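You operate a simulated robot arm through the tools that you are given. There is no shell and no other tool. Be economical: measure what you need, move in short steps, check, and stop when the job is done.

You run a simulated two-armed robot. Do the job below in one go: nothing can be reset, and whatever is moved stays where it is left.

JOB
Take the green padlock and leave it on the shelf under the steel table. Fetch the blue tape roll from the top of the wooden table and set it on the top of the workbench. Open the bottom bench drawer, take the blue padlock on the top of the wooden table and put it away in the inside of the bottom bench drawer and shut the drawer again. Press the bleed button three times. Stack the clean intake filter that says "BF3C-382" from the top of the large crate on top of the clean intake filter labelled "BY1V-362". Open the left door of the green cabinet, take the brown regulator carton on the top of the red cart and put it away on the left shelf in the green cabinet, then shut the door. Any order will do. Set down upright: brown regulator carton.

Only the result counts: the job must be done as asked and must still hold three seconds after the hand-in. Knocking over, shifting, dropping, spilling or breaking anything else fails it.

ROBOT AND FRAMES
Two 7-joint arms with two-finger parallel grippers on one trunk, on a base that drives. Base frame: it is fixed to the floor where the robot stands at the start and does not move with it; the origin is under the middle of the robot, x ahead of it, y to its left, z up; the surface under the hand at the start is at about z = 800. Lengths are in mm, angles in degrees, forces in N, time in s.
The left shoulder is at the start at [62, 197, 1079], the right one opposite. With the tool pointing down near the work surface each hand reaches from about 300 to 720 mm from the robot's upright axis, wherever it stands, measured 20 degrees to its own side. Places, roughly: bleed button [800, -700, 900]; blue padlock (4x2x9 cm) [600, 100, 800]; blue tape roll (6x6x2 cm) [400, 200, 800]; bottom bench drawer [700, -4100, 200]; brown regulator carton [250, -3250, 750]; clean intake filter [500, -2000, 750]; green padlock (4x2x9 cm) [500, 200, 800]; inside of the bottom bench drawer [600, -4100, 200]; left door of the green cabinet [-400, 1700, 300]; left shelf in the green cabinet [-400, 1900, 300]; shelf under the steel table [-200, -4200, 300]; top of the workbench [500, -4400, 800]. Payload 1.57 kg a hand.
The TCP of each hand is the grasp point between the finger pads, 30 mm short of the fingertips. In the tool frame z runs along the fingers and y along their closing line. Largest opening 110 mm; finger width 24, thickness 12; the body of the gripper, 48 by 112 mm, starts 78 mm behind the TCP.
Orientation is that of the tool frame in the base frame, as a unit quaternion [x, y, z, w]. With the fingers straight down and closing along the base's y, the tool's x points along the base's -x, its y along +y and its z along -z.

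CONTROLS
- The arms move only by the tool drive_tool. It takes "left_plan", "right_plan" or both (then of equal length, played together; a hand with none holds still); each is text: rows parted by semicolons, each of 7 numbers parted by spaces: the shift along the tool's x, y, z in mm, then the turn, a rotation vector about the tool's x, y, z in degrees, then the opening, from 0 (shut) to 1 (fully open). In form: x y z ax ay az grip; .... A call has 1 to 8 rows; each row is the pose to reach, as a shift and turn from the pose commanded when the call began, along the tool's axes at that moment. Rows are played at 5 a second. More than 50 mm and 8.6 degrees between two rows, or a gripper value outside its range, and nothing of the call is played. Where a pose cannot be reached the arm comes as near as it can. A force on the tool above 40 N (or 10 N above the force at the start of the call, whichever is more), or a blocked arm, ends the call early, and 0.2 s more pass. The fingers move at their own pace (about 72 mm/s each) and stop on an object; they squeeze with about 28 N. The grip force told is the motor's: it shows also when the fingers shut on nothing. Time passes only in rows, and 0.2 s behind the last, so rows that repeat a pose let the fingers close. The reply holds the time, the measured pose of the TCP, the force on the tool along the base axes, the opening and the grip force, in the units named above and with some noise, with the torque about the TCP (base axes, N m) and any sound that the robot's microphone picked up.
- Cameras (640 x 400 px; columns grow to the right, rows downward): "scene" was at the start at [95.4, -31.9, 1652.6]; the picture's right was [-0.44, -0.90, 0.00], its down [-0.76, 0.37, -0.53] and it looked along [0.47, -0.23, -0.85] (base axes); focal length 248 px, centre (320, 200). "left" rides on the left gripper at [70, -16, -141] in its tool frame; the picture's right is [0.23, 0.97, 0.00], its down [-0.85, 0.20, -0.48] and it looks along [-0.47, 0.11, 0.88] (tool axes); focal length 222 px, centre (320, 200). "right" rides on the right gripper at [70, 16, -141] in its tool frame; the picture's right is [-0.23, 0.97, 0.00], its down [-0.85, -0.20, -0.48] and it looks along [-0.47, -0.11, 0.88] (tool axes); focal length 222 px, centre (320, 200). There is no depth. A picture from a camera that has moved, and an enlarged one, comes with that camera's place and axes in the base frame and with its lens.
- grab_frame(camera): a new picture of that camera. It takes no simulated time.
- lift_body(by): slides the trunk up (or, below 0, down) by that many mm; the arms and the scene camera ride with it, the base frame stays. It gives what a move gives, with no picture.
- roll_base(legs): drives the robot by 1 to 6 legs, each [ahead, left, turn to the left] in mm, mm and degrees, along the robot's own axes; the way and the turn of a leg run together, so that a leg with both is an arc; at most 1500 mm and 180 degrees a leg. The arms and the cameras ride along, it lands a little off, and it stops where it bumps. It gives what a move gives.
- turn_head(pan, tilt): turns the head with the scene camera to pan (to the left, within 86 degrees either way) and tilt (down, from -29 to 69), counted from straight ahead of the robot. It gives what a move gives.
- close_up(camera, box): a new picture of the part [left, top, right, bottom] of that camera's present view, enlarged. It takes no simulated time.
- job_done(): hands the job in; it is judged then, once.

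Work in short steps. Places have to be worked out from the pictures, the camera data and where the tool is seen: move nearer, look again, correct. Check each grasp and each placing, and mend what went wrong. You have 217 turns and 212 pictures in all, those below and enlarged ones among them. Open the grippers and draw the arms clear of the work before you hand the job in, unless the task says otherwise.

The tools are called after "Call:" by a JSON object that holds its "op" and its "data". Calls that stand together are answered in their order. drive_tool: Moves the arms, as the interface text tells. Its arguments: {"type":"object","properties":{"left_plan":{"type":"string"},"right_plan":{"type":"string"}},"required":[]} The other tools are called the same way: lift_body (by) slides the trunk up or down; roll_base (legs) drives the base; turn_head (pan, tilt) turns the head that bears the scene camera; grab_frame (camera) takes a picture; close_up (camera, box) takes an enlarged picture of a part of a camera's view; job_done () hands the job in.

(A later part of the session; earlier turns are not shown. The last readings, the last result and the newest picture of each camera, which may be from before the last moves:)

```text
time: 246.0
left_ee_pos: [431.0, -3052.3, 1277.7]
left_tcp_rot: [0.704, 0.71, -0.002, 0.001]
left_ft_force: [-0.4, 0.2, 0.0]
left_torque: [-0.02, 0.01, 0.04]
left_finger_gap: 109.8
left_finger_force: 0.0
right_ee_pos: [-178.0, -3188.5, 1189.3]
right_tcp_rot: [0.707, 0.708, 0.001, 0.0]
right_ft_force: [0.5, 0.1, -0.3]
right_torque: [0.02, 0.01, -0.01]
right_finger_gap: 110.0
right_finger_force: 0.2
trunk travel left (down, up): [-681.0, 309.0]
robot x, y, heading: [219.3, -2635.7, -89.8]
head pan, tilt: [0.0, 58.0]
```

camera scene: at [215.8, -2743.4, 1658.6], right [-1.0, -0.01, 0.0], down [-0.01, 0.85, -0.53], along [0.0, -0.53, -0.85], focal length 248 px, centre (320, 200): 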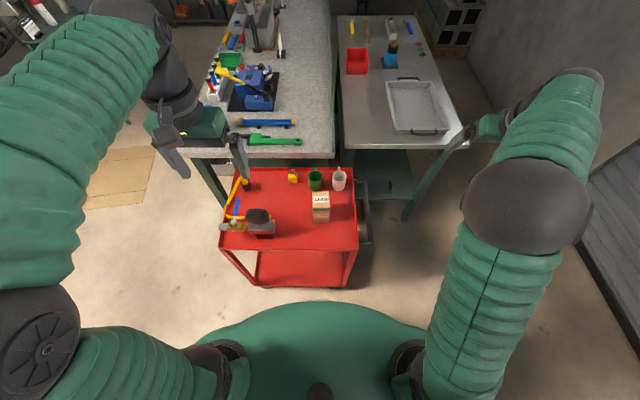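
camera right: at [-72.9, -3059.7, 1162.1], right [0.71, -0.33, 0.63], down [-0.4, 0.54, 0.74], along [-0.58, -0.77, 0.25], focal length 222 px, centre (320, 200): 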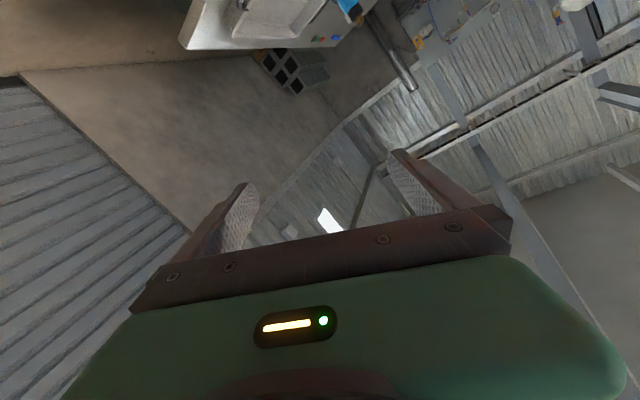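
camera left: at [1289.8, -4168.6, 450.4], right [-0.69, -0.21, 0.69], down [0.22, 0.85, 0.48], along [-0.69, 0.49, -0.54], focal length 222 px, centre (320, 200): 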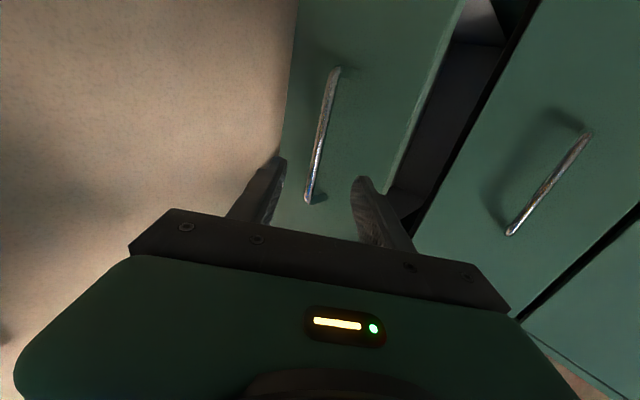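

Now the hand goes sideways over the carton.

Call:
{"op": "drive_tool", "data": {"right_plan": "0 48 4 0 0 0 1; 0 96 8 0 0 0 1; 0 144 12 0 0 0 1; 0 192 16 0 0 0 1; 0 240 20 0 0 0 1; 0 288 24 0 0 0 1; 0 336 28 0 0 0 1; 0 384 32 0 0 0 1"}}

Call:
{"op": "grab_frame", "data": {"camera": "right"}}

```text
time: 247.8
left_ee_pos: [432.9, -3052.2, 1278.5]
left_tcp_rot: [0.705, 0.709, -0.003, 0.0]
left_ft_force: [0.6, 0.2, -0.6]
left_torque: [-0.03, 0.02, -0.01]
left_finger_gap: 110.1
left_finger_force: 0.0
right_ee_pos: [209.3, -3186.7, 1158.0]
right_tcp_rot: [0.707, 0.707, -0.001, 0.0]
right_ft_force: [0.2, 0.3, -0.5]
right_torque: [-0.04, 0.04, 0.0]
right_finger_gap: 110.1
right_finger_force: 0.0
trunk travel left (down, up): [-681.0, 309.0]
robot x, y, heading: [215.1, -2639.6, -89.5]
head pan, tilt: [0.0, 58.0]
```

```text
98 pictures are left
camera right: at [225.2, -3116.3, 1300.8], right [0.97, -0.23, 0.0], down [-0.2, -0.85, 0.48], along [-0.11, -0.47, -0.88], focal length 222 px, centre (320, 200)
```

right: 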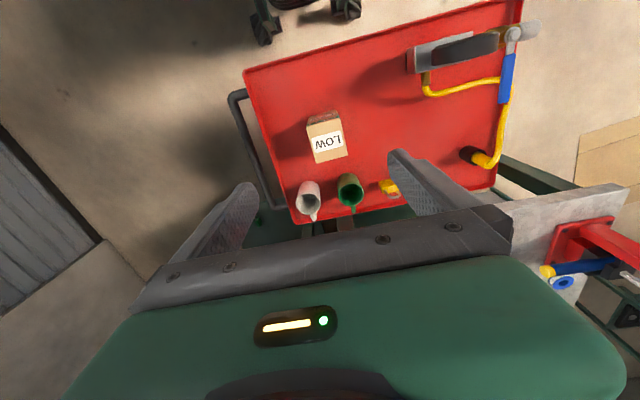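

The carton's top centre is at [215, -3213, ~905] and it is square to the axes. I'll tilt the hand 45° forward and come down part way.

Call:
{"op": "drive_tool", "data": {"right_plan": "-3 1 18 0 -7.5 0 1; -7 2 36 0 -15 0 1; -11 3 54 0 -22.5 0 1; -15 4 72 0 -30 0 1; -18 5 90 0 -37.5 0 1; -21 6 108 0 -45 0 1; -21 6 130 0 -45 0 1"}}

Call:
{"op": "grab_frame", "data": {"camera": "right"}}

Call:
{"op": "close_up", "data": {"camera": "scene", "box": [240, 130, 400, 250]}}

```text
time: 249.1
left_ee_pos: [429.7, -3049.3, 1280.1]
left_tcp_rot: [0.705, 0.71, -0.002, 0.004]
left_ft_force: [-0.5, 0.0, 0.3]
left_torque: [0.02, -0.04, 0.02]
left_finger_gap: 110.1
left_finger_force: 0.0
right_ee_pos: [68.1, -3245.9, 1114.0]
right_tcp_rot: [0.752, 0.548, -0.266, 0.252]
right_ft_force: [-0.4, 0.4, -0.1]
right_torque: [0.02, 0.01, -0.03]
right_finger_gap: 109.9
right_finger_force: 0.0
trunk travel left (down, up): [-681.0, 309.0]
robot x, y, heading: [213.0, -2636.6, -89.5]
head pan, tilt: [0.0, 58.0]
stopped in row 6 (right hand): the arm was blocked; the commanded pose is now the measured one
```

```text
97 pictures are left
camera right: at [119.1, -3107.1, 1172.8], right [0.87, -0.42, 0.24], down [-0.35, -0.21, 0.91], along [-0.33, -0.88, -0.34], focal length 222 px, centre (320, 200)
```

right: 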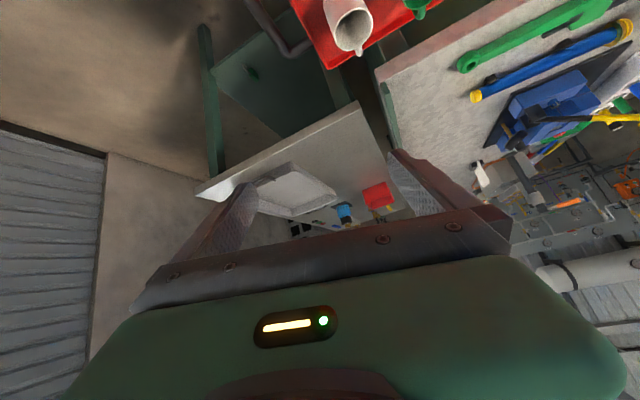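

```text
3.33 times, centred on (320, 190) of scene
camera zoom: at [213.5, -2741.1, 1658.9], right [-1.0, -0.01, 0.0], down [-0.01, 0.85, -0.53], along [0.01, -0.53, -0.85], focal length 826 px, centre (320, 233)
```

zoom: 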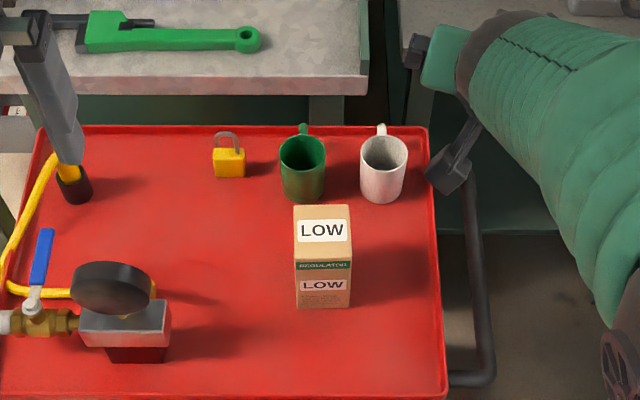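

Blocked again: the right arm can't tilt in front of the chest. It works further out to its own side, so I'll straighten it and approach the cart from its west end instead.

Call:
{"op": "drive_tool", "data": {"right_plan": "0 0 0 -0.2 7.2 -2.8 1; 0 0 0 -0.4 14.4 -5.7 1; 0 0 0 -0.6 21.6 -8.5 1; 0 0 0 -0.8 28.8 -11.3 1; 0 0 0 -1 36 -14.2 1; 0 0 0 -1.2 43.2 -17 1"}}

```text
time: 250.5
left_ee_pos: [432.0, -3052.9, 1279.2]
left_tcp_rot: [0.704, 0.71, -0.002, 0.001]
left_ft_force: [-0.7, 0.9, 0.8]
left_torque: [0.01, -0.01, 0.0]
left_finger_gap: 110.2
left_finger_force: 0.0
right_ee_pos: [81.9, -3246.1, 1109.9]
right_tcp_rot: [0.699, 0.715, 0.003, -0.004]
right_ft_force: [0.3, -0.5, -0.1]
right_torque: [0.01, 0.01, -0.02]
right_finger_gap: 110.0
right_finger_force: 0.0
trunk travel left (down, up): [-681.0, 309.0]
robot x, y, heading: [216.0, -2636.2, -89.5]
head pan, tilt: [0.0, 58.0]
```

Call:
{"op": "drive_tool", "data": {"right_plan": "0 -46 10 0 -6 0 0.8; 0 -50 20 0 -13 0 0.8; 0 -50 30 0 -21 0 0.8; 0 -50 40 0 -29 0 0.8; 0 -50 50 0 -37 0 0.8; 0 -50 60 0 -45 0 0.8"}}

```text
time: 251.9
left_ee_pos: [431.2, -3050.8, 1280.1]
left_tcp_rot: [0.704, 0.71, -0.003, 0.002]
left_ft_force: [-0.5, -0.2, -0.4]
left_torque: [-0.03, 0.01, 0.02]
left_finger_gap: 110.1
left_finger_force: 0.0
right_ee_pos: [32.2, -3244.3, 1051.0]
right_tcp_rot: [0.647, 0.661, -0.268, 0.271]
right_ft_force: [0.2, -0.1, -0.1]
right_torque: [0.05, -0.04, 0.03]
right_finger_gap: 88.2
right_finger_force: 0.0
trunk travel left (down, up): [-681.0, 309.0]
robot x, y, heading: [213.8, -2640.5, -89.5]
head pan, tilt: [0.0, 58.0]
```

That works. I'll drive round to the west end of the cart, facing +x, with the hand landing above the carton.

Call:
{"op": "roll_base", "data": {"legs": [[0, -610, 0], [390, 0, 0], [0, 0, 89.5]]}}

Call:
{"op": "turn_head", "data": {"pan": -10, "tilt": 50}}

Call:
{"op": "grab_frame", "data": {"camera": "scene"}}

Call:
{"op": "grab_frame", "data": {"camera": "right"}}

```text
time: 261.2
left_ee_pos: [20.0, -2821.6, 1278.7]
left_tcp_rot: [0.006, 1.0, -0.001, 0.003]
left_ft_force: [0.2, 0.4, -0.3]
left_torque: [-0.02, 0.0, 0.01]
left_finger_gap: 109.8
left_finger_force: 0.1
right_ee_pos: [207.5, -3224.7, 1050.3]
right_tcp_rot: [-0.002, 0.925, 0.0, 0.38]
right_ft_force: [-1.3, -0.5, -0.7]
right_torque: [0.0, -0.02, 0.02]
right_finger_gap: 87.8
right_finger_force: 0.0
trunk travel left (down, up): [-681.0, 309.0]
robot x, y, heading: [-393.5, -3030.4, -0.4]
head pan, tilt: [0.0, 58.0]
```

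```text
time: 261.9
left_ee_pos: [19.3, -2821.4, 1277.9]
left_tcp_rot: [0.004, 1.0, -0.001, 0.005]
left_ft_force: [0.0, 0.6, 0.8]
left_torque: [-0.03, -0.02, -0.04]
left_finger_gap: 110.1
left_finger_force: 0.1
right_ee_pos: [206.9, -3224.4, 1052.3]
right_tcp_rot: [-0.002, 0.924, 0.0, 0.381]
right_ft_force: [-1.2, -0.2, 0.0]
right_torque: [-0.01, 0.01, 0.01]
right_finger_gap: 87.8
right_finger_force: 0.0
trunk travel left (down, up): [-681.0, 309.0]
robot x, y, heading: [-393.7, -3029.6, -0.7]
head pan, tilt: [-10.0, 50.0]
```

```text
95 pictures are left
camera scene: at [-285.2, -3045.6, 1668.8], right [-0.18, -0.98, 0.0], down [-0.75, 0.14, -0.64], along [0.63, -0.12, -0.77], focal length 248 px, centre (320, 200)
```

scene: 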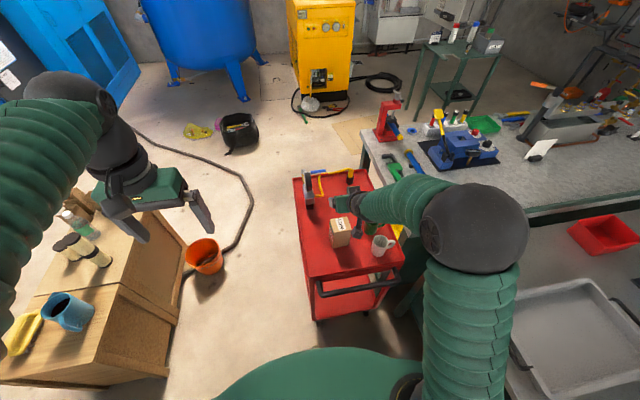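

```text
94 pictures are left
camera right: at [57.4, -3208.8, 1104.4], right [0.16, 0.97, 0.16], down [0.27, -0.2, 0.94], along [0.95, -0.11, -0.3], focal length 222 px, centre (320, 200)
```

right: 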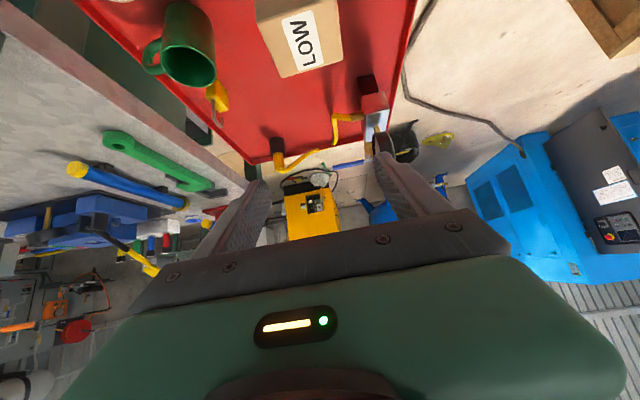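

The hand is above the carton. I'll correct y by 8 and lower the trunk 110 to check alignment.

Call:
{"op": "drive_tool", "data": {"right_plan": "0 8 0 0 0 0 0.85; 0 8 0 0 0 0 0.9"}}

Call:
{"op": "lift_body", "data": {"by": -100}}

Call:
{"op": "grab_frame", "data": {"camera": "right"}}

Call:
{"op": "close_up", "data": {"camera": "scene", "box": [280, 160, 440, 280]}}

```text
time: 262.5
left_ee_pos: [20.0, -2822.0, 1278.0]
left_tcp_rot: [0.006, 1.0, -0.001, 0.005]
left_ft_force: [0.3, 0.8, 0.0]
left_torque: [-0.02, 0.01, -0.03]
left_finger_gap: 110.1
left_finger_force: 0.1
right_ee_pos: [206.7, -3216.5, 1051.6]
right_tcp_rot: [-0.001, 0.924, -0.002, 0.381]
right_ft_force: [-0.1, 0.1, 0.0]
right_torque: [-0.01, 0.01, 0.0]
right_finger_gap: 98.8
right_finger_force: 0.0
trunk travel left (down, up): [-681.0, 309.0]
robot x, y, heading: [-396.2, -3031.5, -0.5]
head pan, tilt: [-10.0, 50.0]
```

```text
time: 263.8
left_ee_pos: [19.1, -2821.7, 1180.6]
left_tcp_rot: [0.005, 1.0, -0.002, 0.004]
left_ft_force: [0.8, -0.8, -0.3]
left_torque: [-0.01, -0.02, 0.0]
left_finger_gap: 110.1
left_finger_force: 0.0
right_ee_pos: [206.7, -3216.8, 951.2]
right_tcp_rot: [-0.002, 0.924, 0.0, 0.382]
right_ft_force: [-0.7, 1.0, -0.4]
right_torque: [0.0, 0.01, -0.02]
right_finger_gap: 98.8
right_finger_force: 0.0
trunk travel left (down, up): [-581.0, 409.0]
robot x, y, heading: [-394.2, -3030.4, -0.5]
head pan, tilt: [-10.0, 50.0]
```

```text
93 pictures are left
camera right: at [56.8, -3200.7, 1004.4], right [0.16, 0.97, 0.16], down [0.27, -0.2, 0.94], along [0.95, -0.11, -0.29], focal length 222 px, centre (320, 200)
```

right: 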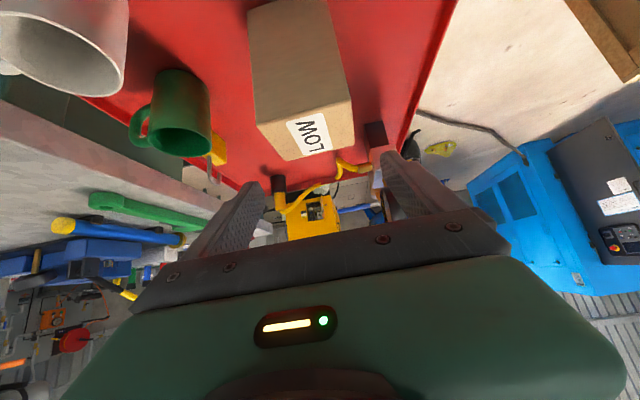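

```text
3.33 times, centred on (360, 220) of scene
camera zoom: at [-285.6, -3045.6, 1568.9], right [-0.18, -0.98, 0.0], down [-0.75, 0.14, -0.64], along [0.63, -0.12, -0.77], focal length 826 px, centre (187, 133)
```

zoom: 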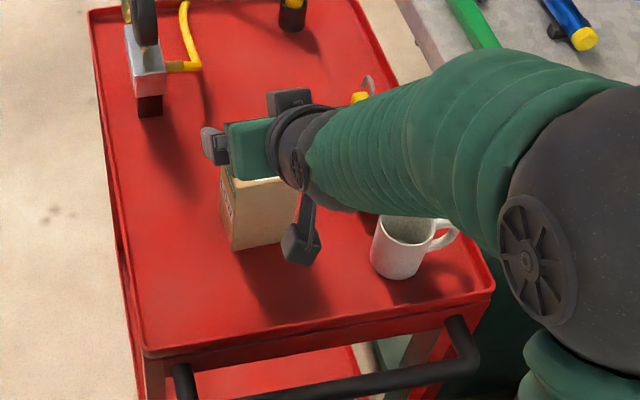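

Centred (carton at [211, -3217], top z 905). I'll lower 88 more and grip.

Call:
{"op": "lift_body", "data": {"by": -88}}

Call:
{"op": "drive_tool", "data": {"right_plan": "0 0 0 0 0 0 0; 0 0 0 0 0 0 0; 0 0 0 0 0 0 0; 0 0 0 0 0 0 0"}}

Call:
{"op": "grab_frame", "data": {"camera": "right"}}

```text
time: 265.1
left_ee_pos: [18.0, -2821.6, 1090.7]
left_tcp_rot: [0.005, 1.0, -0.001, 0.005]
left_ft_force: [-0.2, -0.9, 0.4]
left_torque: [-0.01, -0.01, -0.02]
left_finger_gap: 109.8
left_finger_force: 0.0
right_ee_pos: [207.5, -3217.3, 864.5]
right_tcp_rot: [-0.002, 0.925, -0.001, 0.381]
right_ft_force: [-0.9, 0.6, 0.4]
right_torque: [-0.02, 0.03, 0.02]
right_finger_gap: 99.0
right_finger_force: 0.1
trunk travel left (down, up): [-493.0, 497.0]
robot x, y, heading: [-394.2, -3028.5, -0.4]
head pan, tilt: [-10.0, 50.0]
```

```text
time: 266.1
left_ee_pos: [19.3, -2821.3, 1091.2]
left_tcp_rot: [0.005, 1.0, -0.001, 0.004]
left_ft_force: [0.3, -1.0, -0.1]
left_torque: [-0.01, -0.03, -0.03]
left_finger_gap: 109.9
left_finger_force: 0.1
right_ee_pos: [207.2, -3217.1, 864.1]
right_tcp_rot: [-0.001, 0.924, 0.0, 0.381]
right_ft_force: [1.1, 1.0, 0.8]
right_torque: [0.22, -0.14, -0.03]
right_finger_gap: 69.9
right_finger_force: 28.5
trunk travel left (down, up): [-493.0, 497.0]
robot x, y, heading: [-393.5, -3031.6, -0.4]
head pan, tilt: [-10.0, 50.0]
```

```text
91 pictures are left
camera right: at [57.0, -3200.5, 916.4], right [0.16, 0.97, 0.16], down [0.27, -0.2, 0.94], along [0.95, -0.11, -0.29], focal length 222 px, centre (320, 200)
```

right: 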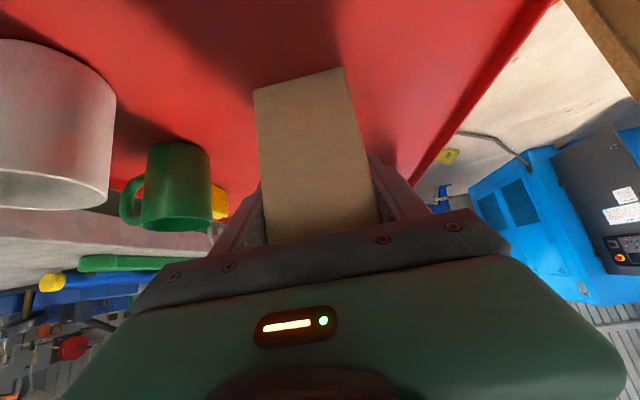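

Gripped at 70 mm. I'll lift with the trunk.

Call:
{"op": "lift_body", "data": {"by": 200}}

Call:
{"op": "grab_frame", "data": {"camera": "right"}}

Call:
{"op": "grab_frame", "data": {"camera": "scene"}}

```text
time: 268.2
left_ee_pos: [19.2, -2821.3, 1291.5]
left_tcp_rot: [0.006, 1.0, 0.001, 0.004]
left_ft_force: [0.3, -0.6, -0.2]
left_torque: [0.04, 0.01, 0.01]
left_finger_gap: 110.1
left_finger_force: 0.0
right_ee_pos: [207.7, -3217.0, 1064.4]
right_tcp_rot: [-0.002, 0.925, -0.001, 0.38]
right_ft_force: [-0.5, 0.6, -5.0]
right_torque: [-0.01, 0.01, 0.01]
right_finger_gap: 69.7
right_finger_force: 28.6
trunk travel left (down, up): [-693.0, 297.0]
robot x, y, heading: [-394.7, -3028.4, -0.3]
head pan, tilt: [-10.0, 50.0]
```

```text
90 pictures are left
camera right: at [57.5, -3200.9, 1115.8], right [0.16, 0.97, 0.16], down [0.27, -0.2, 0.94], along [0.95, -0.11, -0.3], focal length 222 px, centre (320, 200)
```

right: 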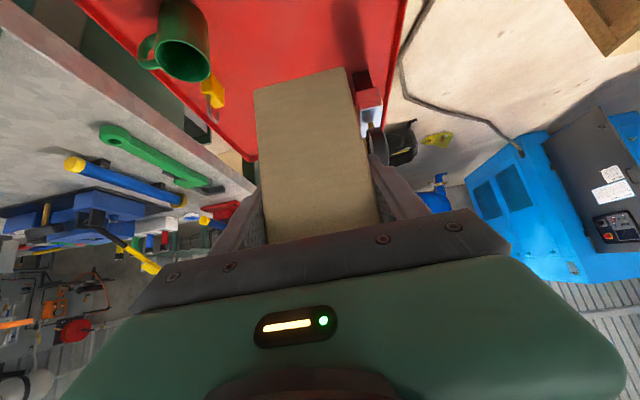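

```text
89 pictures are left
camera scene: at [-284.1, -3045.9, 1680.7], right [-0.18, -0.98, 0.0], down [-0.75, 0.14, -0.64], along [0.63, -0.12, -0.77], focal length 248 px, centre (320, 200)
```

scene: 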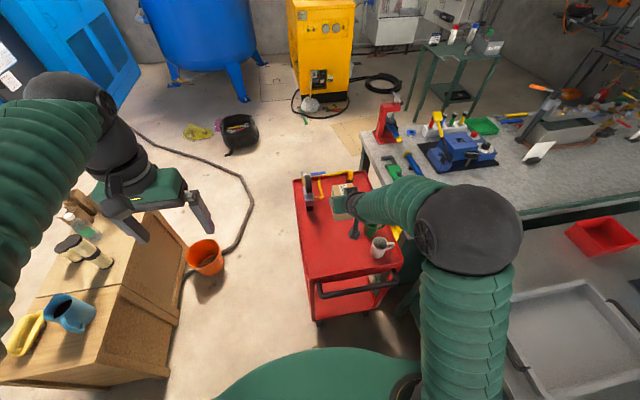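

The carton (about 0.5 kg) is held upright. I'll drive north along the west corridor and turn to face the green cabinet.

Call:
{"op": "roll_base", "data": {"legs": [[-60, 0, 0.3], [0, 1500, 0], [0, 1500, 0], [0, 450, 0], [0, 0, 90]]}}

Call:
{"op": "turn_head", "data": {"pan": 0, "tilt": 35}}

Call:
{"op": "grab_frame", "data": {"camera": "scene"}}

```text
time: 289.5
left_ee_pos: [-609.4, 852.4, 1290.6]
left_tcp_rot: [-0.699, 0.715, 0.003, 0.002]
left_ft_force: [-0.1, 0.0, 0.4]
left_torque: [-0.02, -0.01, -0.01]
left_finger_gap: 110.0
left_finger_force: 0.1
right_ee_pos: [-210.7, 1034.9, 1062.6]
right_tcp_rot: [-0.651, 0.657, 0.268, 0.27]
right_ft_force: [0.0, 0.2, -4.8]
right_torque: [-0.05, 0.01, -0.05]
right_finger_gap: 69.8
right_finger_force: 27.8
trunk travel left (down, up): [-693.0, 297.0]
robot x, y, heading: [-406.6, 431.4, 88.8]
head pan, tilt: [-10.0, 50.0]
```

```text
time: 290.2
left_ee_pos: [-607.7, 849.5, 1291.2]
left_tcp_rot: [-0.699, 0.715, 0.003, 0.004]
left_ft_force: [0.4, 0.2, -0.3]
left_torque: [-0.03, -0.01, 0.01]
left_finger_gap: 110.0
left_finger_force: 0.0
right_ee_pos: [-211.2, 1033.1, 1064.1]
right_tcp_rot: [-0.651, 0.656, 0.267, 0.272]
right_ft_force: [0.9, 0.4, -4.3]
right_torque: [-0.07, 0.0, 0.02]
right_finger_gap: 70.0
right_finger_force: 27.8
trunk travel left (down, up): [-693.0, 297.0]
robot x, y, heading: [-403.5, 431.5, 89.0]
head pan, tilt: [0.0, 35.0]
```

```text
88 pictures are left
camera scene: at [-401.3, 556.0, 1702.4], right [1.0, -0.02, 0.0], down [-0.01, -0.58, -0.82], along [0.02, 0.82, -0.58], focal length 248 px, centre (320, 200)
```

scene: 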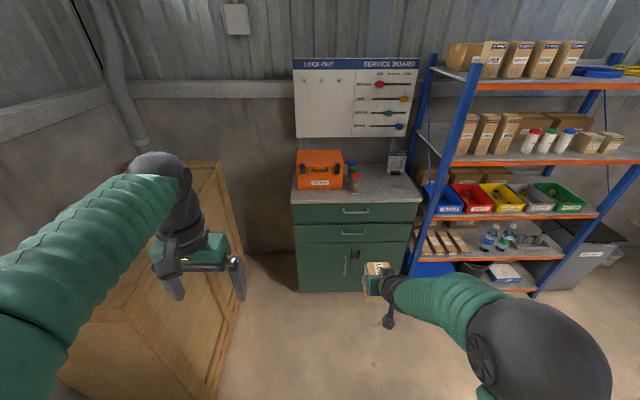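

Call:
{"op": "close_up", "data": {"camera": "scene", "box": [270, 180, 430, 310]}}

```text
3.08 times, centred on (350, 245) of scene
camera zoom: at [-401.3, 556.0, 1702.4], right [1.0, -0.02, 0.0], down [-0.01, -0.58, -0.82], along [0.02, 0.82, -0.58], focal length 763 px, centre (228, 62)
```

zoom: 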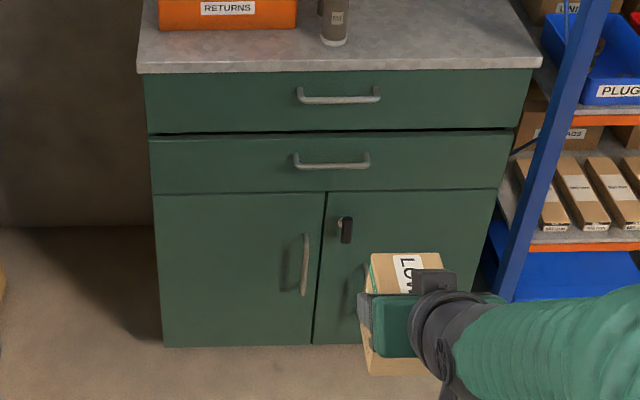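

The left door (x -520 to -180, z 20 to 535) has a vertical bar handle near [-205, 1670, 260–458]. I'll prepare the left hand: extended, and tilted to near horizontal.

Call:
{"op": "drive_tool", "data": {"left_plan": "-25 0 24 0 -8.5 0 0.6; -50 0 48 0 -17 0 0.6; -75 0 72 0 -25.5 0 0.6; -100 0 96 0 -34 0 0.6; -125 0 120 0 -42.5 0 0.6; -150 0 140 0 -51 0 0.6; -175 0 160 0 -59.5 0 0.6; -195 0 180 0 -68 0 0.6"}}

```text
time: 292.1
left_ee_pos: [-606.1, 1048.2, 1111.9]
left_tcp_rot: [-0.579, 0.59, 0.392, 0.403]
left_ft_force: [-0.6, 0.5, -0.4]
left_torque: [-0.01, -0.02, -0.03]
left_finger_gap: 65.8
left_finger_force: 0.1
left hand out of reach, approached as far as the arm can: row 6
right_ee_pos: [-213.9, 1034.1, 1062.4]
right_tcp_rot: [-0.652, 0.656, 0.267, 0.271]
right_ft_force: [0.6, -0.6, -4.0]
right_torque: [-0.06, 0.02, -0.02]
right_finger_gap: 69.7
right_finger_force: 28.1
trunk travel left (down, up): [-693.0, 297.0]
robot x, y, heading: [-405.8, 435.5, 89.0]
head pan, tilt: [0.0, 35.0]
```

Ready. I'll lower the trunk in two steps here in free space.

Call:
{"op": "lift_body", "data": {"by": -400}}

Call:
{"op": "lift_body", "data": {"by": -285}}

Call:
{"op": "grab_frame", "data": {"camera": "scene"}}

Call:
{"op": "grab_frame", "data": {"camera": "left"}}

```text
time: 295.9
left_ee_pos: [-605.5, 1044.3, 712.3]
left_tcp_rot: [-0.578, 0.591, 0.393, 0.402]
left_ft_force: [-0.4, -0.4, 0.2]
left_torque: [0.0, 0.0, -0.01]
left_finger_gap: 66.0
left_finger_force: 0.2
right_ee_pos: [-210.4, 1031.5, 664.9]
right_tcp_rot: [-0.651, 0.657, 0.267, 0.272]
right_ft_force: [-0.9, 0.2, -5.0]
right_torque: [-0.01, -0.01, 0.0]
right_finger_gap: 69.9
right_finger_force: 27.9
trunk travel left (down, up): [-293.0, 697.0]
robot x, y, heading: [-405.3, 438.1, 88.9]
head pan, tilt: [0.0, 35.0]
```

```text
time: 298.8
left_ee_pos: [-603.9, 1045.0, 427.8]
left_tcp_rot: [-0.578, 0.591, 0.393, 0.403]
left_ft_force: [-0.5, 0.4, -0.1]
left_torque: [0.01, 0.06, 0.0]
left_finger_gap: 66.1
left_finger_force: 0.1
right_ee_pos: [-211.6, 1032.5, 379.0]
right_tcp_rot: [-0.652, 0.656, 0.268, 0.271]
right_ft_force: [-0.1, 0.6, -5.8]
right_torque: [-0.05, 0.01, -0.01]
right_finger_gap: 70.0
right_finger_force: 27.4
trunk travel left (down, up): [-8.0, 982.0]
robot x, y, heading: [-406.7, 430.3, 88.9]
head pan, tilt: [0.0, 35.0]
```

```text
86 pictures are left
camera scene: at [-401.7, 554.6, 1017.5], right [1.0, -0.02, 0.0], down [-0.01, -0.58, -0.82], along [0.02, 0.82, -0.58], focal length 248 px, centre (320, 200)
```

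scene: 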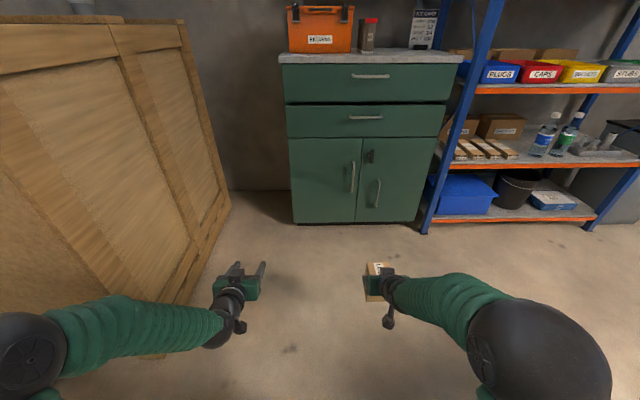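

```text
85 pictures are left
camera left: at [-591.9, 887.6, 415.5], right [-0.98, -0.06, -0.21], down [-0.2, -0.13, 0.97], along [-0.09, 0.99, 0.11], focal length 222 px, centre (320, 200)
```

left: 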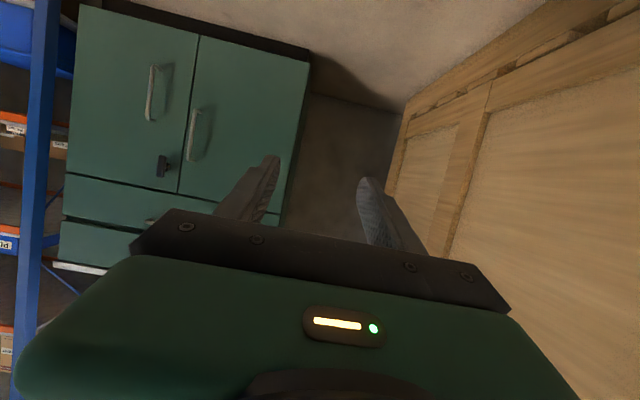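

The handle triangulates to [-210, 1656, 278–472]. I'll drive the left hand to a pre-grasp just in front, turned 6° so the right hand stays clear.

Call:
{"op": "roll_base", "data": {"legs": [[528, -319, 0], [0, 0, -6]]}}

Call:
{"op": "grab_frame", "data": {"camera": "left"}}

Call:
{"op": "grab_frame", "data": {"camera": "scene"}}

```text
time: 302.7
left_ee_pos: [-207.2, 1582.0, 428.8]
left_tcp_rot: [-0.546, 0.62, 0.372, 0.423]
left_ft_force: [-0.2, -0.5, 1.0]
left_torque: [-0.02, 0.03, -0.01]
left_finger_gap: 65.9
left_finger_force: 0.0
right_ee_pos: [181.8, 1524.3, 380.0]
right_tcp_rot: [-0.614, 0.691, 0.251, 0.287]
right_ft_force: [0.5, 0.6, -5.0]
right_torque: [-0.06, 0.01, 0.02]
right_finger_gap: 69.8
right_finger_force: 28.0
trunk travel left (down, up): [-8.0, 982.0]
robot x, y, heading: [-76.4, 951.7, 82.6]
head pan, tilt: [0.0, 35.0]
```

```text
84 pictures are left
camera left: at [-211.8, 1422.5, 415.3], right [-0.98, 0.04, -0.21], down [-0.22, -0.1, 0.97], along [0.02, 0.99, 0.11], focal length 222 px, centre (320, 200)
```

left: 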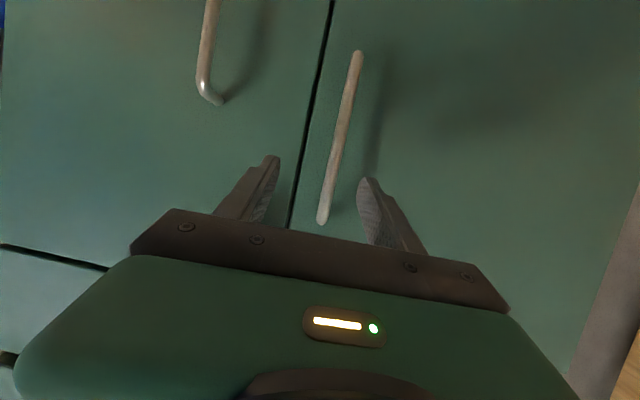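

```text
83 pictures are left
camera scene: at [-58.9, 1071.0, 1017.4], right [0.99, -0.13, 0.0], down [-0.07, -0.57, -0.82], along [0.11, 0.81, -0.58], focal length 248 px, centre (320, 200)
```

scene: 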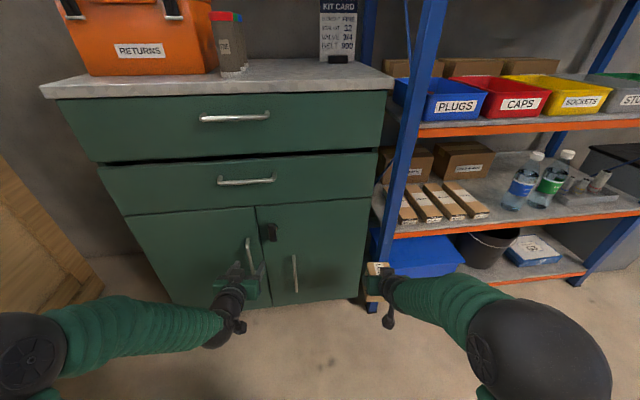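

The bar at x -213 is between the fingers. I'll advance and grip it.

Call:
{"op": "drive_tool", "data": {"left_plan": "0 8 25 0 0 0 0.6; 0 14 48 0 0 0 0.6; 0 14 66 0 0 0 0.6; 0 14 66 0 0 0 0; 0 14 66 0 0 0 0; 0 14 66 0 0 0 0"}}

Call:
{"op": "grab_frame", "data": {"camera": "left"}}

```text
time: 303.5
left_ee_pos: [-213.1, 1635.5, 407.5]
left_tcp_rot: [-0.545, 0.62, 0.374, 0.423]
left_ft_force: [0.1, -10.1, 7.1]
left_torque: [0.24, 0.29, 0.47]
left_finger_gap: 65.3
left_finger_force: 0.1
right_ee_pos: [180.4, 1523.1, 380.9]
right_tcp_rot: [-0.614, 0.691, 0.252, 0.286]
right_ft_force: [0.3, -0.2, -4.6]
right_torque: [-0.06, 0.02, 0.01]
right_finger_gap: 69.8
right_finger_force: 28.4
trunk travel left (down, up): [-8.0, 982.0]
robot x, y, heading: [-74.4, 951.4, 82.6]
head pan, tilt: [0.0, 35.0]
stopped in row 3 (left hand): the force on the tool passed its limit at 66 N (the readings are from after the stop); the commanded pose is now the measured one
```

```text
82 pictures are left
camera left: at [-218.5, 1477.0, 395.0], right [-0.98, 0.04, -0.21], down [-0.21, -0.11, 0.97], along [0.02, 0.99, 0.11], focal length 222 px, centre (320, 200)
```

left: 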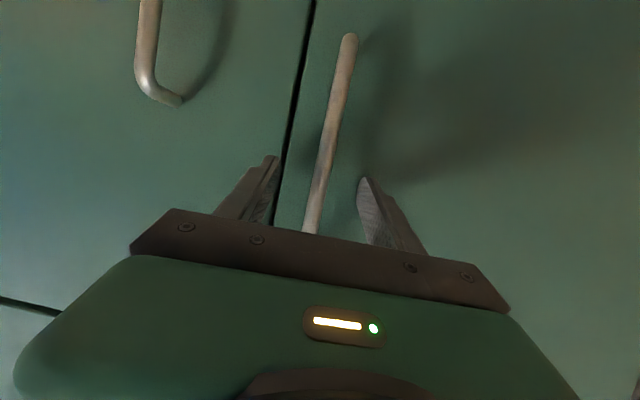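

The fingertips met the door face. I'll back off 6 mm and close on the bar.

Call:
{"op": "drive_tool", "data": {"left_plan": "0 0 -6 0 0 0 0.6; 0 0 -6 0 0 0 0; 0 0 -6 0 0 0 0; 0 0 -6 0 0 0 0; 0 0 -6 0 0 0 0"}}

Call:
{"op": "grab_frame", "data": {"camera": "left"}}

```text
time: 304.7
left_ee_pos: [-213.4, 1629.1, 408.7]
left_tcp_rot: [-0.545, 0.622, 0.371, 0.423]
left_ft_force: [5.6, -0.7, -0.5]
left_torque: [0.28, -0.14, -0.11]
left_finger_gap: 11.5
left_finger_force: 29.6
right_ee_pos: [181.7, 1524.0, 379.0]
right_tcp_rot: [-0.615, 0.691, 0.252, 0.286]
right_ft_force: [0.3, 0.3, -5.4]
right_torque: [-0.03, 0.03, 0.04]
right_finger_gap: 70.1
right_finger_force: 28.3
trunk travel left (down, up): [-8.0, 982.0]
robot x, y, heading: [-78.5, 951.8, 82.4]
head pan, tilt: [0.0, 35.0]
```

```text
81 pictures are left
camera left: at [-218.4, 1471.8, 395.6], right [-0.98, 0.04, -0.21], down [-0.22, -0.1, 0.97], along [0.02, 0.99, 0.11], focal length 222 px, centre (320, 200)
```

left: 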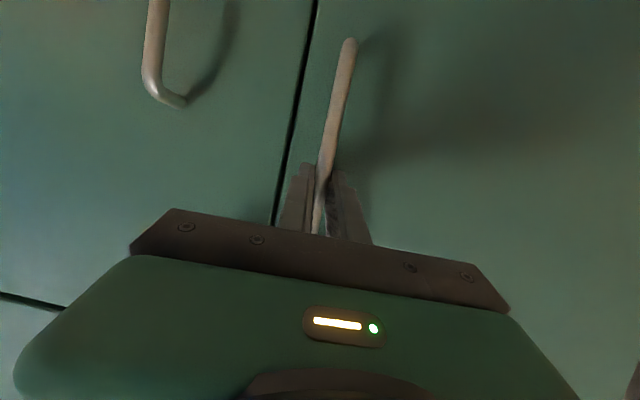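

The bar is gripped. I'll pull the door open along its arc with base moves.

Call:
{"op": "roll_base", "data": {"legs": [[-54, 4, 0], [-53, 13, 0]]}}

Call:
{"op": "grab_frame", "data": {"camera": "scene"}}

```text
time: 306.2
left_ee_pos: [-243.3, 1525.5, 408.8]
left_tcp_rot: [-0.545, 0.622, 0.371, 0.423]
left_ft_force: [11.2, -6.4, -0.9]
left_torque: [-0.56, 0.37, -0.11]
left_finger_gap: 11.7
left_finger_force: 28.9
right_ee_pos: [150.4, 1420.0, 379.6]
right_tcp_rot: [-0.614, 0.69, 0.253, 0.286]
right_ft_force: [0.2, -0.4, -4.2]
right_torque: [-0.03, 0.01, 0.0]
right_finger_gap: 70.0
right_finger_force: 27.6
trunk travel left (down, up): [-8.0, 982.0]
robot x, y, heading: [-108.4, 846.7, 82.5]
head pan, tilt: [0.0, 35.0]
```

```text
80 pictures are left
camera scene: at [-88.4, 967.4, 1017.4], right [0.99, -0.13, 0.0], down [-0.08, -0.57, -0.82], along [0.11, 0.81, -0.58], focal length 248 px, centre (320, 200)
```

scene: 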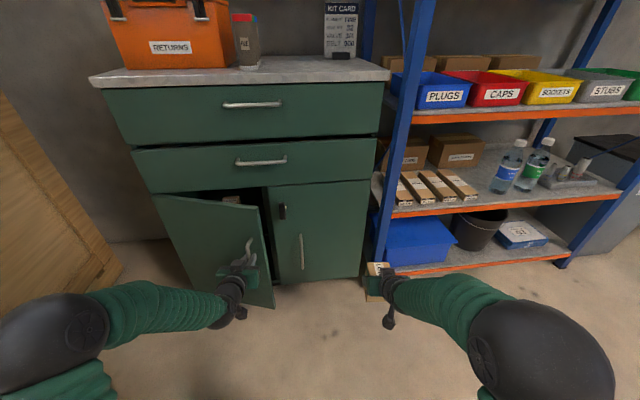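

The door is opening nicely. Continuing along the arc.

Call:
{"op": "roll_base", "data": {"legs": [[-50, 22, 0], [-44, 30, 0], [-39, 37, 0]]}}

Call:
{"op": "grab_frame", "data": {"camera": "scene"}}

```text
time: 308.2
left_ee_pos: [-349.3, 1405.2, 409.6]
left_tcp_rot: [-0.543, 0.622, 0.371, 0.425]
left_ft_force: [5.7, -8.9, -1.4]
left_torque: [-0.53, 0.88, -0.01]
left_finger_gap: 11.8
left_finger_force: 28.7
right_ee_pos: [45.4, 1298.9, 380.1]
right_tcp_rot: [-0.615, 0.69, 0.253, 0.286]
right_ft_force: [-0.2, 0.6, -4.6]
right_torque: [-0.04, -0.02, -0.02]
right_finger_gap: 70.4
right_finger_force: 28.3
trunk travel left (down, up): [-8.0, 982.0]
robot x, y, heading: [-214.5, 727.3, 82.5]
head pan, tilt: [0.0, 35.0]
```

```text
79 pictures are left
camera scene: at [-195.3, 847.8, 1017.3], right [0.99, -0.13, 0.0], down [-0.07, -0.57, -0.82], along [0.11, 0.81, -0.58], focal length 248 px, centre (320, 200)
```

scene: 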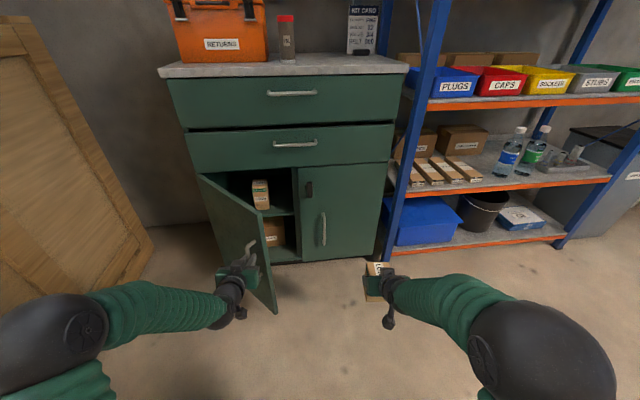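

At about 50° and still well gripped. Going on to about 85°.

Call:
{"op": "roll_base", "data": {"legs": [[-32, 44, 0], [-24, 49, 0], [-15, 52, 0], [-3, 27, 0]]}}

Call:
{"op": "grab_frame", "data": {"camera": "scene"}}

Call:
{"op": "grab_frame", "data": {"camera": "left"}}

```text
time: 310.7
left_ee_pos: [-523.8, 1353.9, 410.4]
left_tcp_rot: [-0.542, 0.624, 0.373, 0.422]
left_ft_force: [0.2, 3.8, -1.8]
left_torque: [-0.59, 0.36, -0.05]
left_finger_gap: 11.9
left_finger_force: 29.3
right_ee_pos: [-129.7, 1248.6, 378.8]
right_tcp_rot: [-0.613, 0.691, 0.255, 0.285]
right_ft_force: [-0.2, -0.5, -4.3]
right_torque: [-0.06, -0.01, 0.03]
right_finger_gap: 69.9
right_finger_force: 28.6
trunk travel left (down, up): [-8.0, 982.0]
robot x, y, heading: [-386.8, 679.5, 82.7]
head pan, tilt: [0.0, 35.0]
```

```text
78 pictures are left
camera scene: at [-365.1, 797.2, 1016.9], right [0.99, -0.13, -0.01], down [-0.08, -0.57, -0.82], along [0.1, 0.81, -0.58], focal length 248 px, centre (320, 200)
```

scene: 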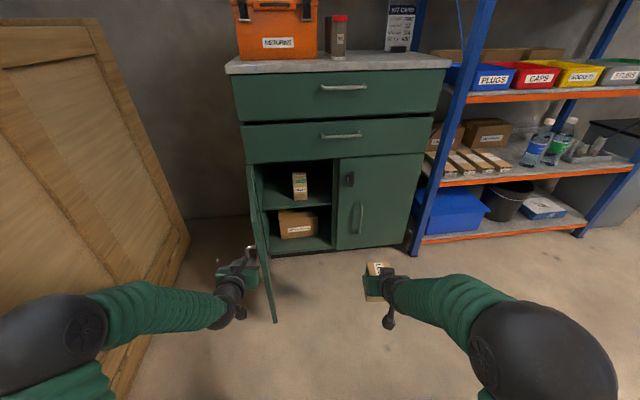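

```text
77 pictures are left
camera left: at [-530.4, 1196.3, 397.7], right [-0.98, 0.05, -0.2], down [-0.21, -0.11, 0.97], along [0.03, 0.99, 0.11], focal length 222 px, centre (320, 200)
```

left: 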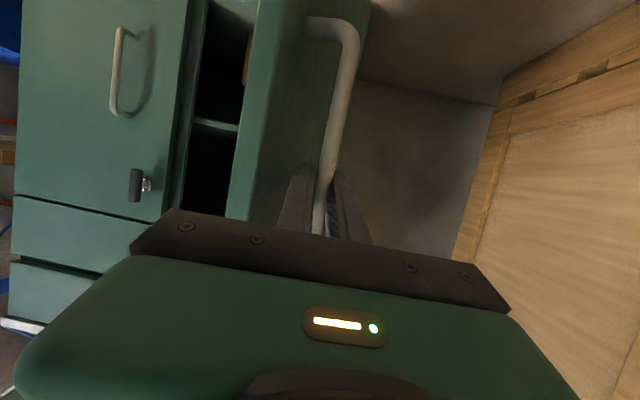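

The door is open to about 87°. I'll zoom in on the cabinet's inside.

Call:
{"op": "close_up", "data": {"camera": "scene", "box": [235, 140, 355, 270]}}

```text
3.08 times, centred on (295, 205) of scene
camera zoom: at [-365.1, 797.2, 1016.9], right [0.99, -0.13, -0.01], down [-0.08, -0.57, -0.82], along [0.1, 0.81, -0.58], focal length 763 px, centre (397, 185)
```

zoom: 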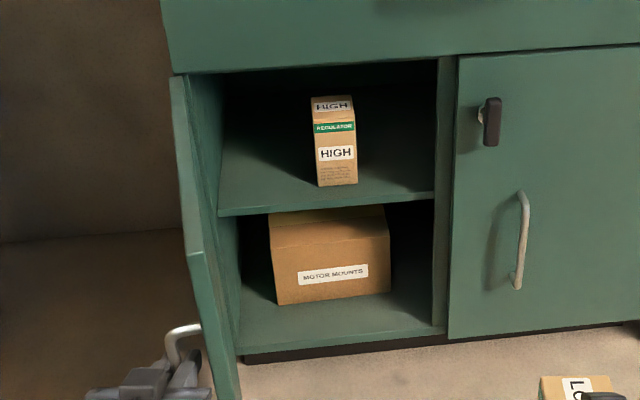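

The "HIGH" carton stands mid-shelf at x≈-340, leaving about 143 mm free to its left, so I'll put ours at about [-443, 1749]. First the left hand releases the handle and backs off.

Call:
{"op": "drive_tool", "data": {"left_plan": "0 0 0 0 0 0 0.36; 0 0 0 0 0 0 0.36; 0 0 -30 0 0 0 0.36; 0 0 -70 0 0 0 0.36; 0 0 -110 0 0 0 0.36"}}

Call:
{"op": "grab_frame", "data": {"camera": "scene"}}

```text
time: 311.9
left_ee_pos: [-541.1, 1252.4, 451.4]
left_tcp_rot: [-0.543, 0.622, 0.372, 0.425]
left_ft_force: [0.5, 0.1, 0.5]
left_torque: [0.03, 0.02, 0.0]
left_finger_gap: 39.6
left_finger_force: 0.1
right_ee_pos: [-133.1, 1245.8, 383.5]
right_tcp_rot: [-0.613, 0.69, 0.254, 0.288]
right_ft_force: [-1.4, -1.0, -4.3]
right_torque: [-0.05, 0.01, 0.0]
right_finger_gap: 70.0
right_finger_force: 27.7
trunk travel left (down, up): [-8.0, 982.0]
robot x, y, heading: [-390.1, 676.2, 82.5]
head pan, tilt: [0.0, 35.0]
```

```text
75 pictures are left
camera scene: at [-372.9, 796.4, 1017.4], right [0.99, -0.13, 0.0], down [-0.08, -0.57, -0.82], along [0.11, 0.81, -0.58], focal length 248 px, centre (320, 200)
```

scene: 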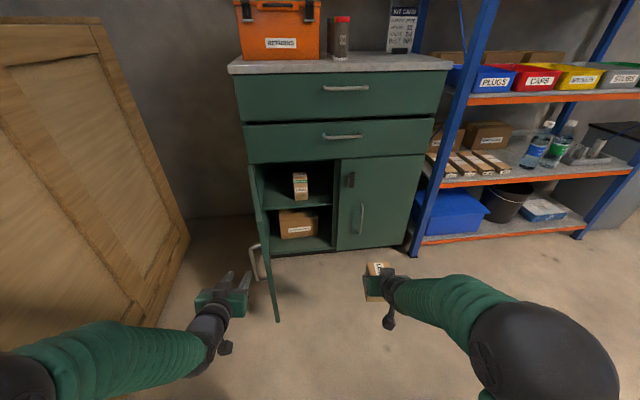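

Now I'll back and shift right, then turn left so the right arm can reach in past the door.

Call:
{"op": "roll_base", "data": {"legs": [[-20, -151, 0], [0, 0, 32.5]]}}

Call:
{"op": "drive_tool", "data": {"right_plan": "0 10 0 4.4 0 4.4 0; 0 20 0 8.8 0 8.8 0; 0 30 0 13.2 0 13.2 0; 0 40 0 17.7 0 17.7 0"}}

Call:
{"op": "grab_frame", "data": {"camera": "scene"}}

```text
time: 314.8
left_ee_pos: [-679.6, 1041.6, 451.8]
left_tcp_rot: [0.695, -0.445, -0.475, -0.304]
left_ft_force: [-0.6, -0.4, 0.6]
left_torque: [-0.01, 0.01, -0.03]
left_finger_gap: 39.8
left_finger_force: 0.0
right_ee_pos: [-332.6, 1257.0, 383.1]
right_tcp_rot: [0.783, -0.489, -0.324, -0.205]
right_ft_force: [-0.9, 0.5, -4.8]
right_torque: [-0.04, -0.01, 0.02]
right_finger_gap: 69.9
right_finger_force: 28.1
trunk travel left (down, up): [-8.0, 982.0]
robot x, y, heading: [-239.7, 638.3, 114.7]
head pan, tilt: [0.0, 35.0]
```

```text
time: 315.7
left_ee_pos: [-677.5, 1040.3, 453.4]
left_tcp_rot: [0.695, -0.445, -0.477, -0.303]
left_ft_force: [-0.1, 0.8, 0.5]
left_torque: [-0.03, 0.01, -0.01]
left_finger_gap: 39.5
left_finger_force: 0.0
right_ee_pos: [-233.8, 1307.5, 445.9]
right_tcp_rot: [-0.571, 0.709, 0.325, 0.256]
right_ft_force: [-0.2, 0.4, -4.7]
right_torque: [-0.06, -0.03, -0.02]
right_finger_gap: 70.0
right_finger_force: 27.6
trunk travel left (down, up): [-8.0, 982.0]
robot x, y, heading: [-242.5, 639.6, 115.1]
head pan, tilt: [0.0, 35.0]
stopped in row 4 (right hand): the arm was blocked; the commanded pose is now the measured one
```

```text
74 pictures are left
camera scene: at [-290.1, 747.8, 1017.4], right [0.91, 0.42, 0.0], down [0.24, -0.52, -0.82], along [-0.35, 0.74, -0.58], focal length 248 px, centre (320, 200)
```

scene: 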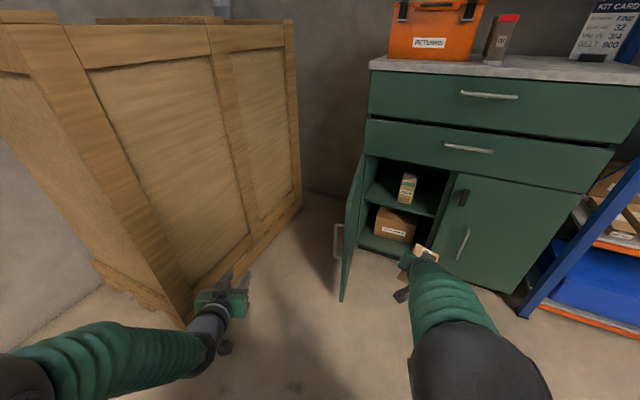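

The arm twisted slightly and blocked, but the hand now points nearly along +y with about 10° of roll. I'll remove the roll.

Call:
{"op": "drive_tool", "data": {"right_plan": "0 0 0 0 0 -4 0; 0 0 0 0 0 -8 0; 0 0 0 0 3 -13 0"}}

Call:
{"op": "grab_frame", "data": {"camera": "right"}}

```text
time: 316.5
left_ee_pos: [-679.1, 1039.5, 452.6]
left_tcp_rot: [0.695, -0.444, -0.477, -0.303]
left_ft_force: [0.3, 0.1, -0.9]
left_torque: [-0.03, 0.01, 0.01]
left_finger_gap: 39.6
left_finger_force: 0.0
right_ee_pos: [-246.2, 1302.2, 445.1]
right_tcp_rot: [0.663, -0.639, -0.28, -0.272]
right_ft_force: [1.1, -0.2, -3.8]
right_torque: [-0.06, 0.0, 0.0]
right_finger_gap: 69.6
right_finger_force: 27.8
trunk travel left (down, up): [-8.0, 982.0]
robot x, y, heading: [-242.8, 637.8, 115.1]
head pan, tilt: [0.0, 35.0]
```

```text
73 pictures are left
camera right: at [-257.5, 1152.4, 494.0], right [-0.98, 0.12, 0.16], down [0.19, 0.26, 0.95], along [0.07, 0.96, -0.28], focal length 222 px, centre (320, 200)
```

right: 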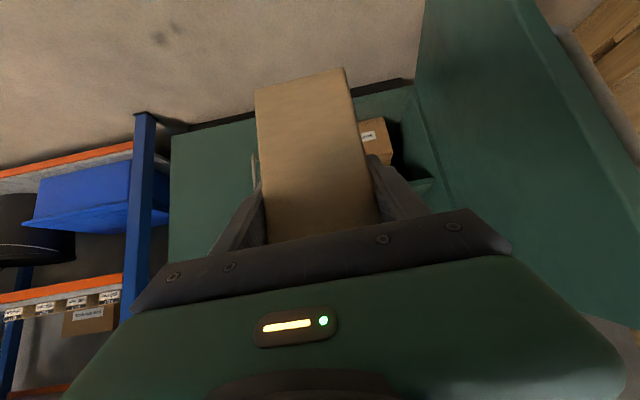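

The hand points along +y with the carton upright. Now I'll shift the arm left 190 and forward 60 in small steps.

Call:
{"op": "drive_tool", "data": {"right_plan": "-8 38 9 0 0 0 0; -16 76 17 0 0 0 0; -25 114 26 0 0 0 0; -34 152 35 0 0 0 0; -42 190 43 0 0 0 0"}}

Call:
{"op": "grab_frame", "data": {"camera": "scene"}}

```text
time: 317.1
left_ee_pos: [-677.7, 1038.9, 453.4]
left_tcp_rot: [0.695, -0.444, -0.477, -0.304]
left_ft_force: [0.7, 0.0, -1.5]
left_torque: [0.01, 0.0, 0.01]
left_finger_gap: 39.8
left_finger_force: 0.1
right_ee_pos: [-274.9, 1345.5, 524.3]
right_tcp_rot: [-0.594, 0.68, 0.349, 0.251]
right_ft_force: [-0.1, 0.5, -3.9]
right_torque: [-0.07, -0.02, 0.0]
right_finger_gap: 69.8
right_finger_force: 27.7
trunk travel left (down, up): [-8.0, 982.0]
robot x, y, heading: [-246.8, 635.8, 115.1]
head pan, tilt: [0.0, 35.0]
stopped in row 3 (right hand): the arm was blocked; the commanded pose is now the measured one
```

```text
72 pictures are left
camera scene: at [-291.9, 747.0, 1017.6], right [0.91, 0.42, 0.0], down [0.24, -0.52, -0.82], along [-0.35, 0.74, -0.58], focal length 248 px, centre (320, 200)
```

scene: 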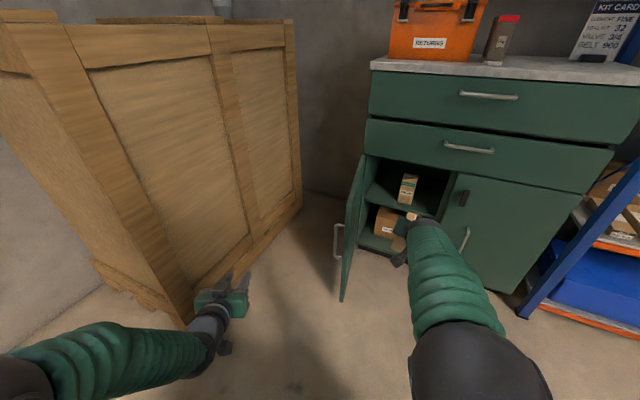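

Blocked again: that arm can't go further left while yawed. A 28–30° rotated placement also fits the gap, so I'll return the hand to its robot-aligned pose and pull the left arm in a bit.

Call:
{"op": "drive_tool", "data": {"right_plan": "31 10 -2 -3.6 1.9 -6.8 0; 63 20 -3 -7.2 3.8 -13.6 0; 95 31 -5 -10.9 5.6 -20.3 0; 126 41 -7 -14.5 7.5 -27.1 0", "left_plan": "0 -30 0 0 0 0 0.36; 0 -60 0 0 0 0 0.36; 0 -90 0 0 0 0 0.36; 0 -120 0 0 0 0 0.36"}}

Call:
{"op": "grab_frame", "data": {"camera": "right"}}

Call:
{"op": "grab_frame", "data": {"camera": "scene"}}

```text
time: 318.1
left_ee_pos: [-569.7, 1090.3, 453.0]
left_tcp_rot: [0.695, -0.445, -0.477, -0.304]
left_ft_force: [0.3, -0.4, 0.1]
left_torque: [-0.01, 0.01, 0.0]
left_finger_gap: 39.9
left_finger_force: 0.0
right_ee_pos: [-343.9, 1258.4, 441.0]
right_tcp_rot: [0.789, -0.481, -0.325, -0.202]
right_ft_force: [-0.4, 0.9, -3.5]
right_torque: [-0.02, -0.04, -0.02]
right_finger_gap: 69.8
right_finger_force: 27.8
trunk travel left (down, up): [-8.0, 982.0]
robot x, y, heading: [-242.5, 635.1, 115.1]
head pan, tilt: [0.0, 35.0]
```

```text
71 pictures are left
camera right: at [-291.7, 1117.8, 492.8], right [-0.94, -0.3, 0.16], down [0.05, 0.32, 0.94], along [-0.34, 0.9, -0.29], focal length 222 px, centre (320, 200)
```

right: 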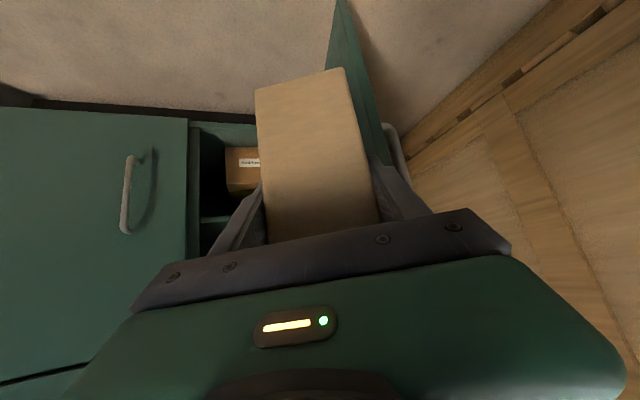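

```text
70 pictures are left
camera scene: at [-291.2, 747.0, 1017.4], right [0.91, 0.42, 0.0], down [0.24, -0.52, -0.82], along [-0.35, 0.74, -0.58], focal length 248 px, centre (320, 200)
```

scene: 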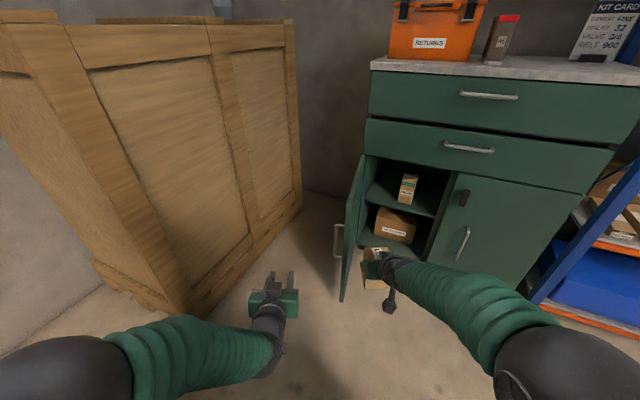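

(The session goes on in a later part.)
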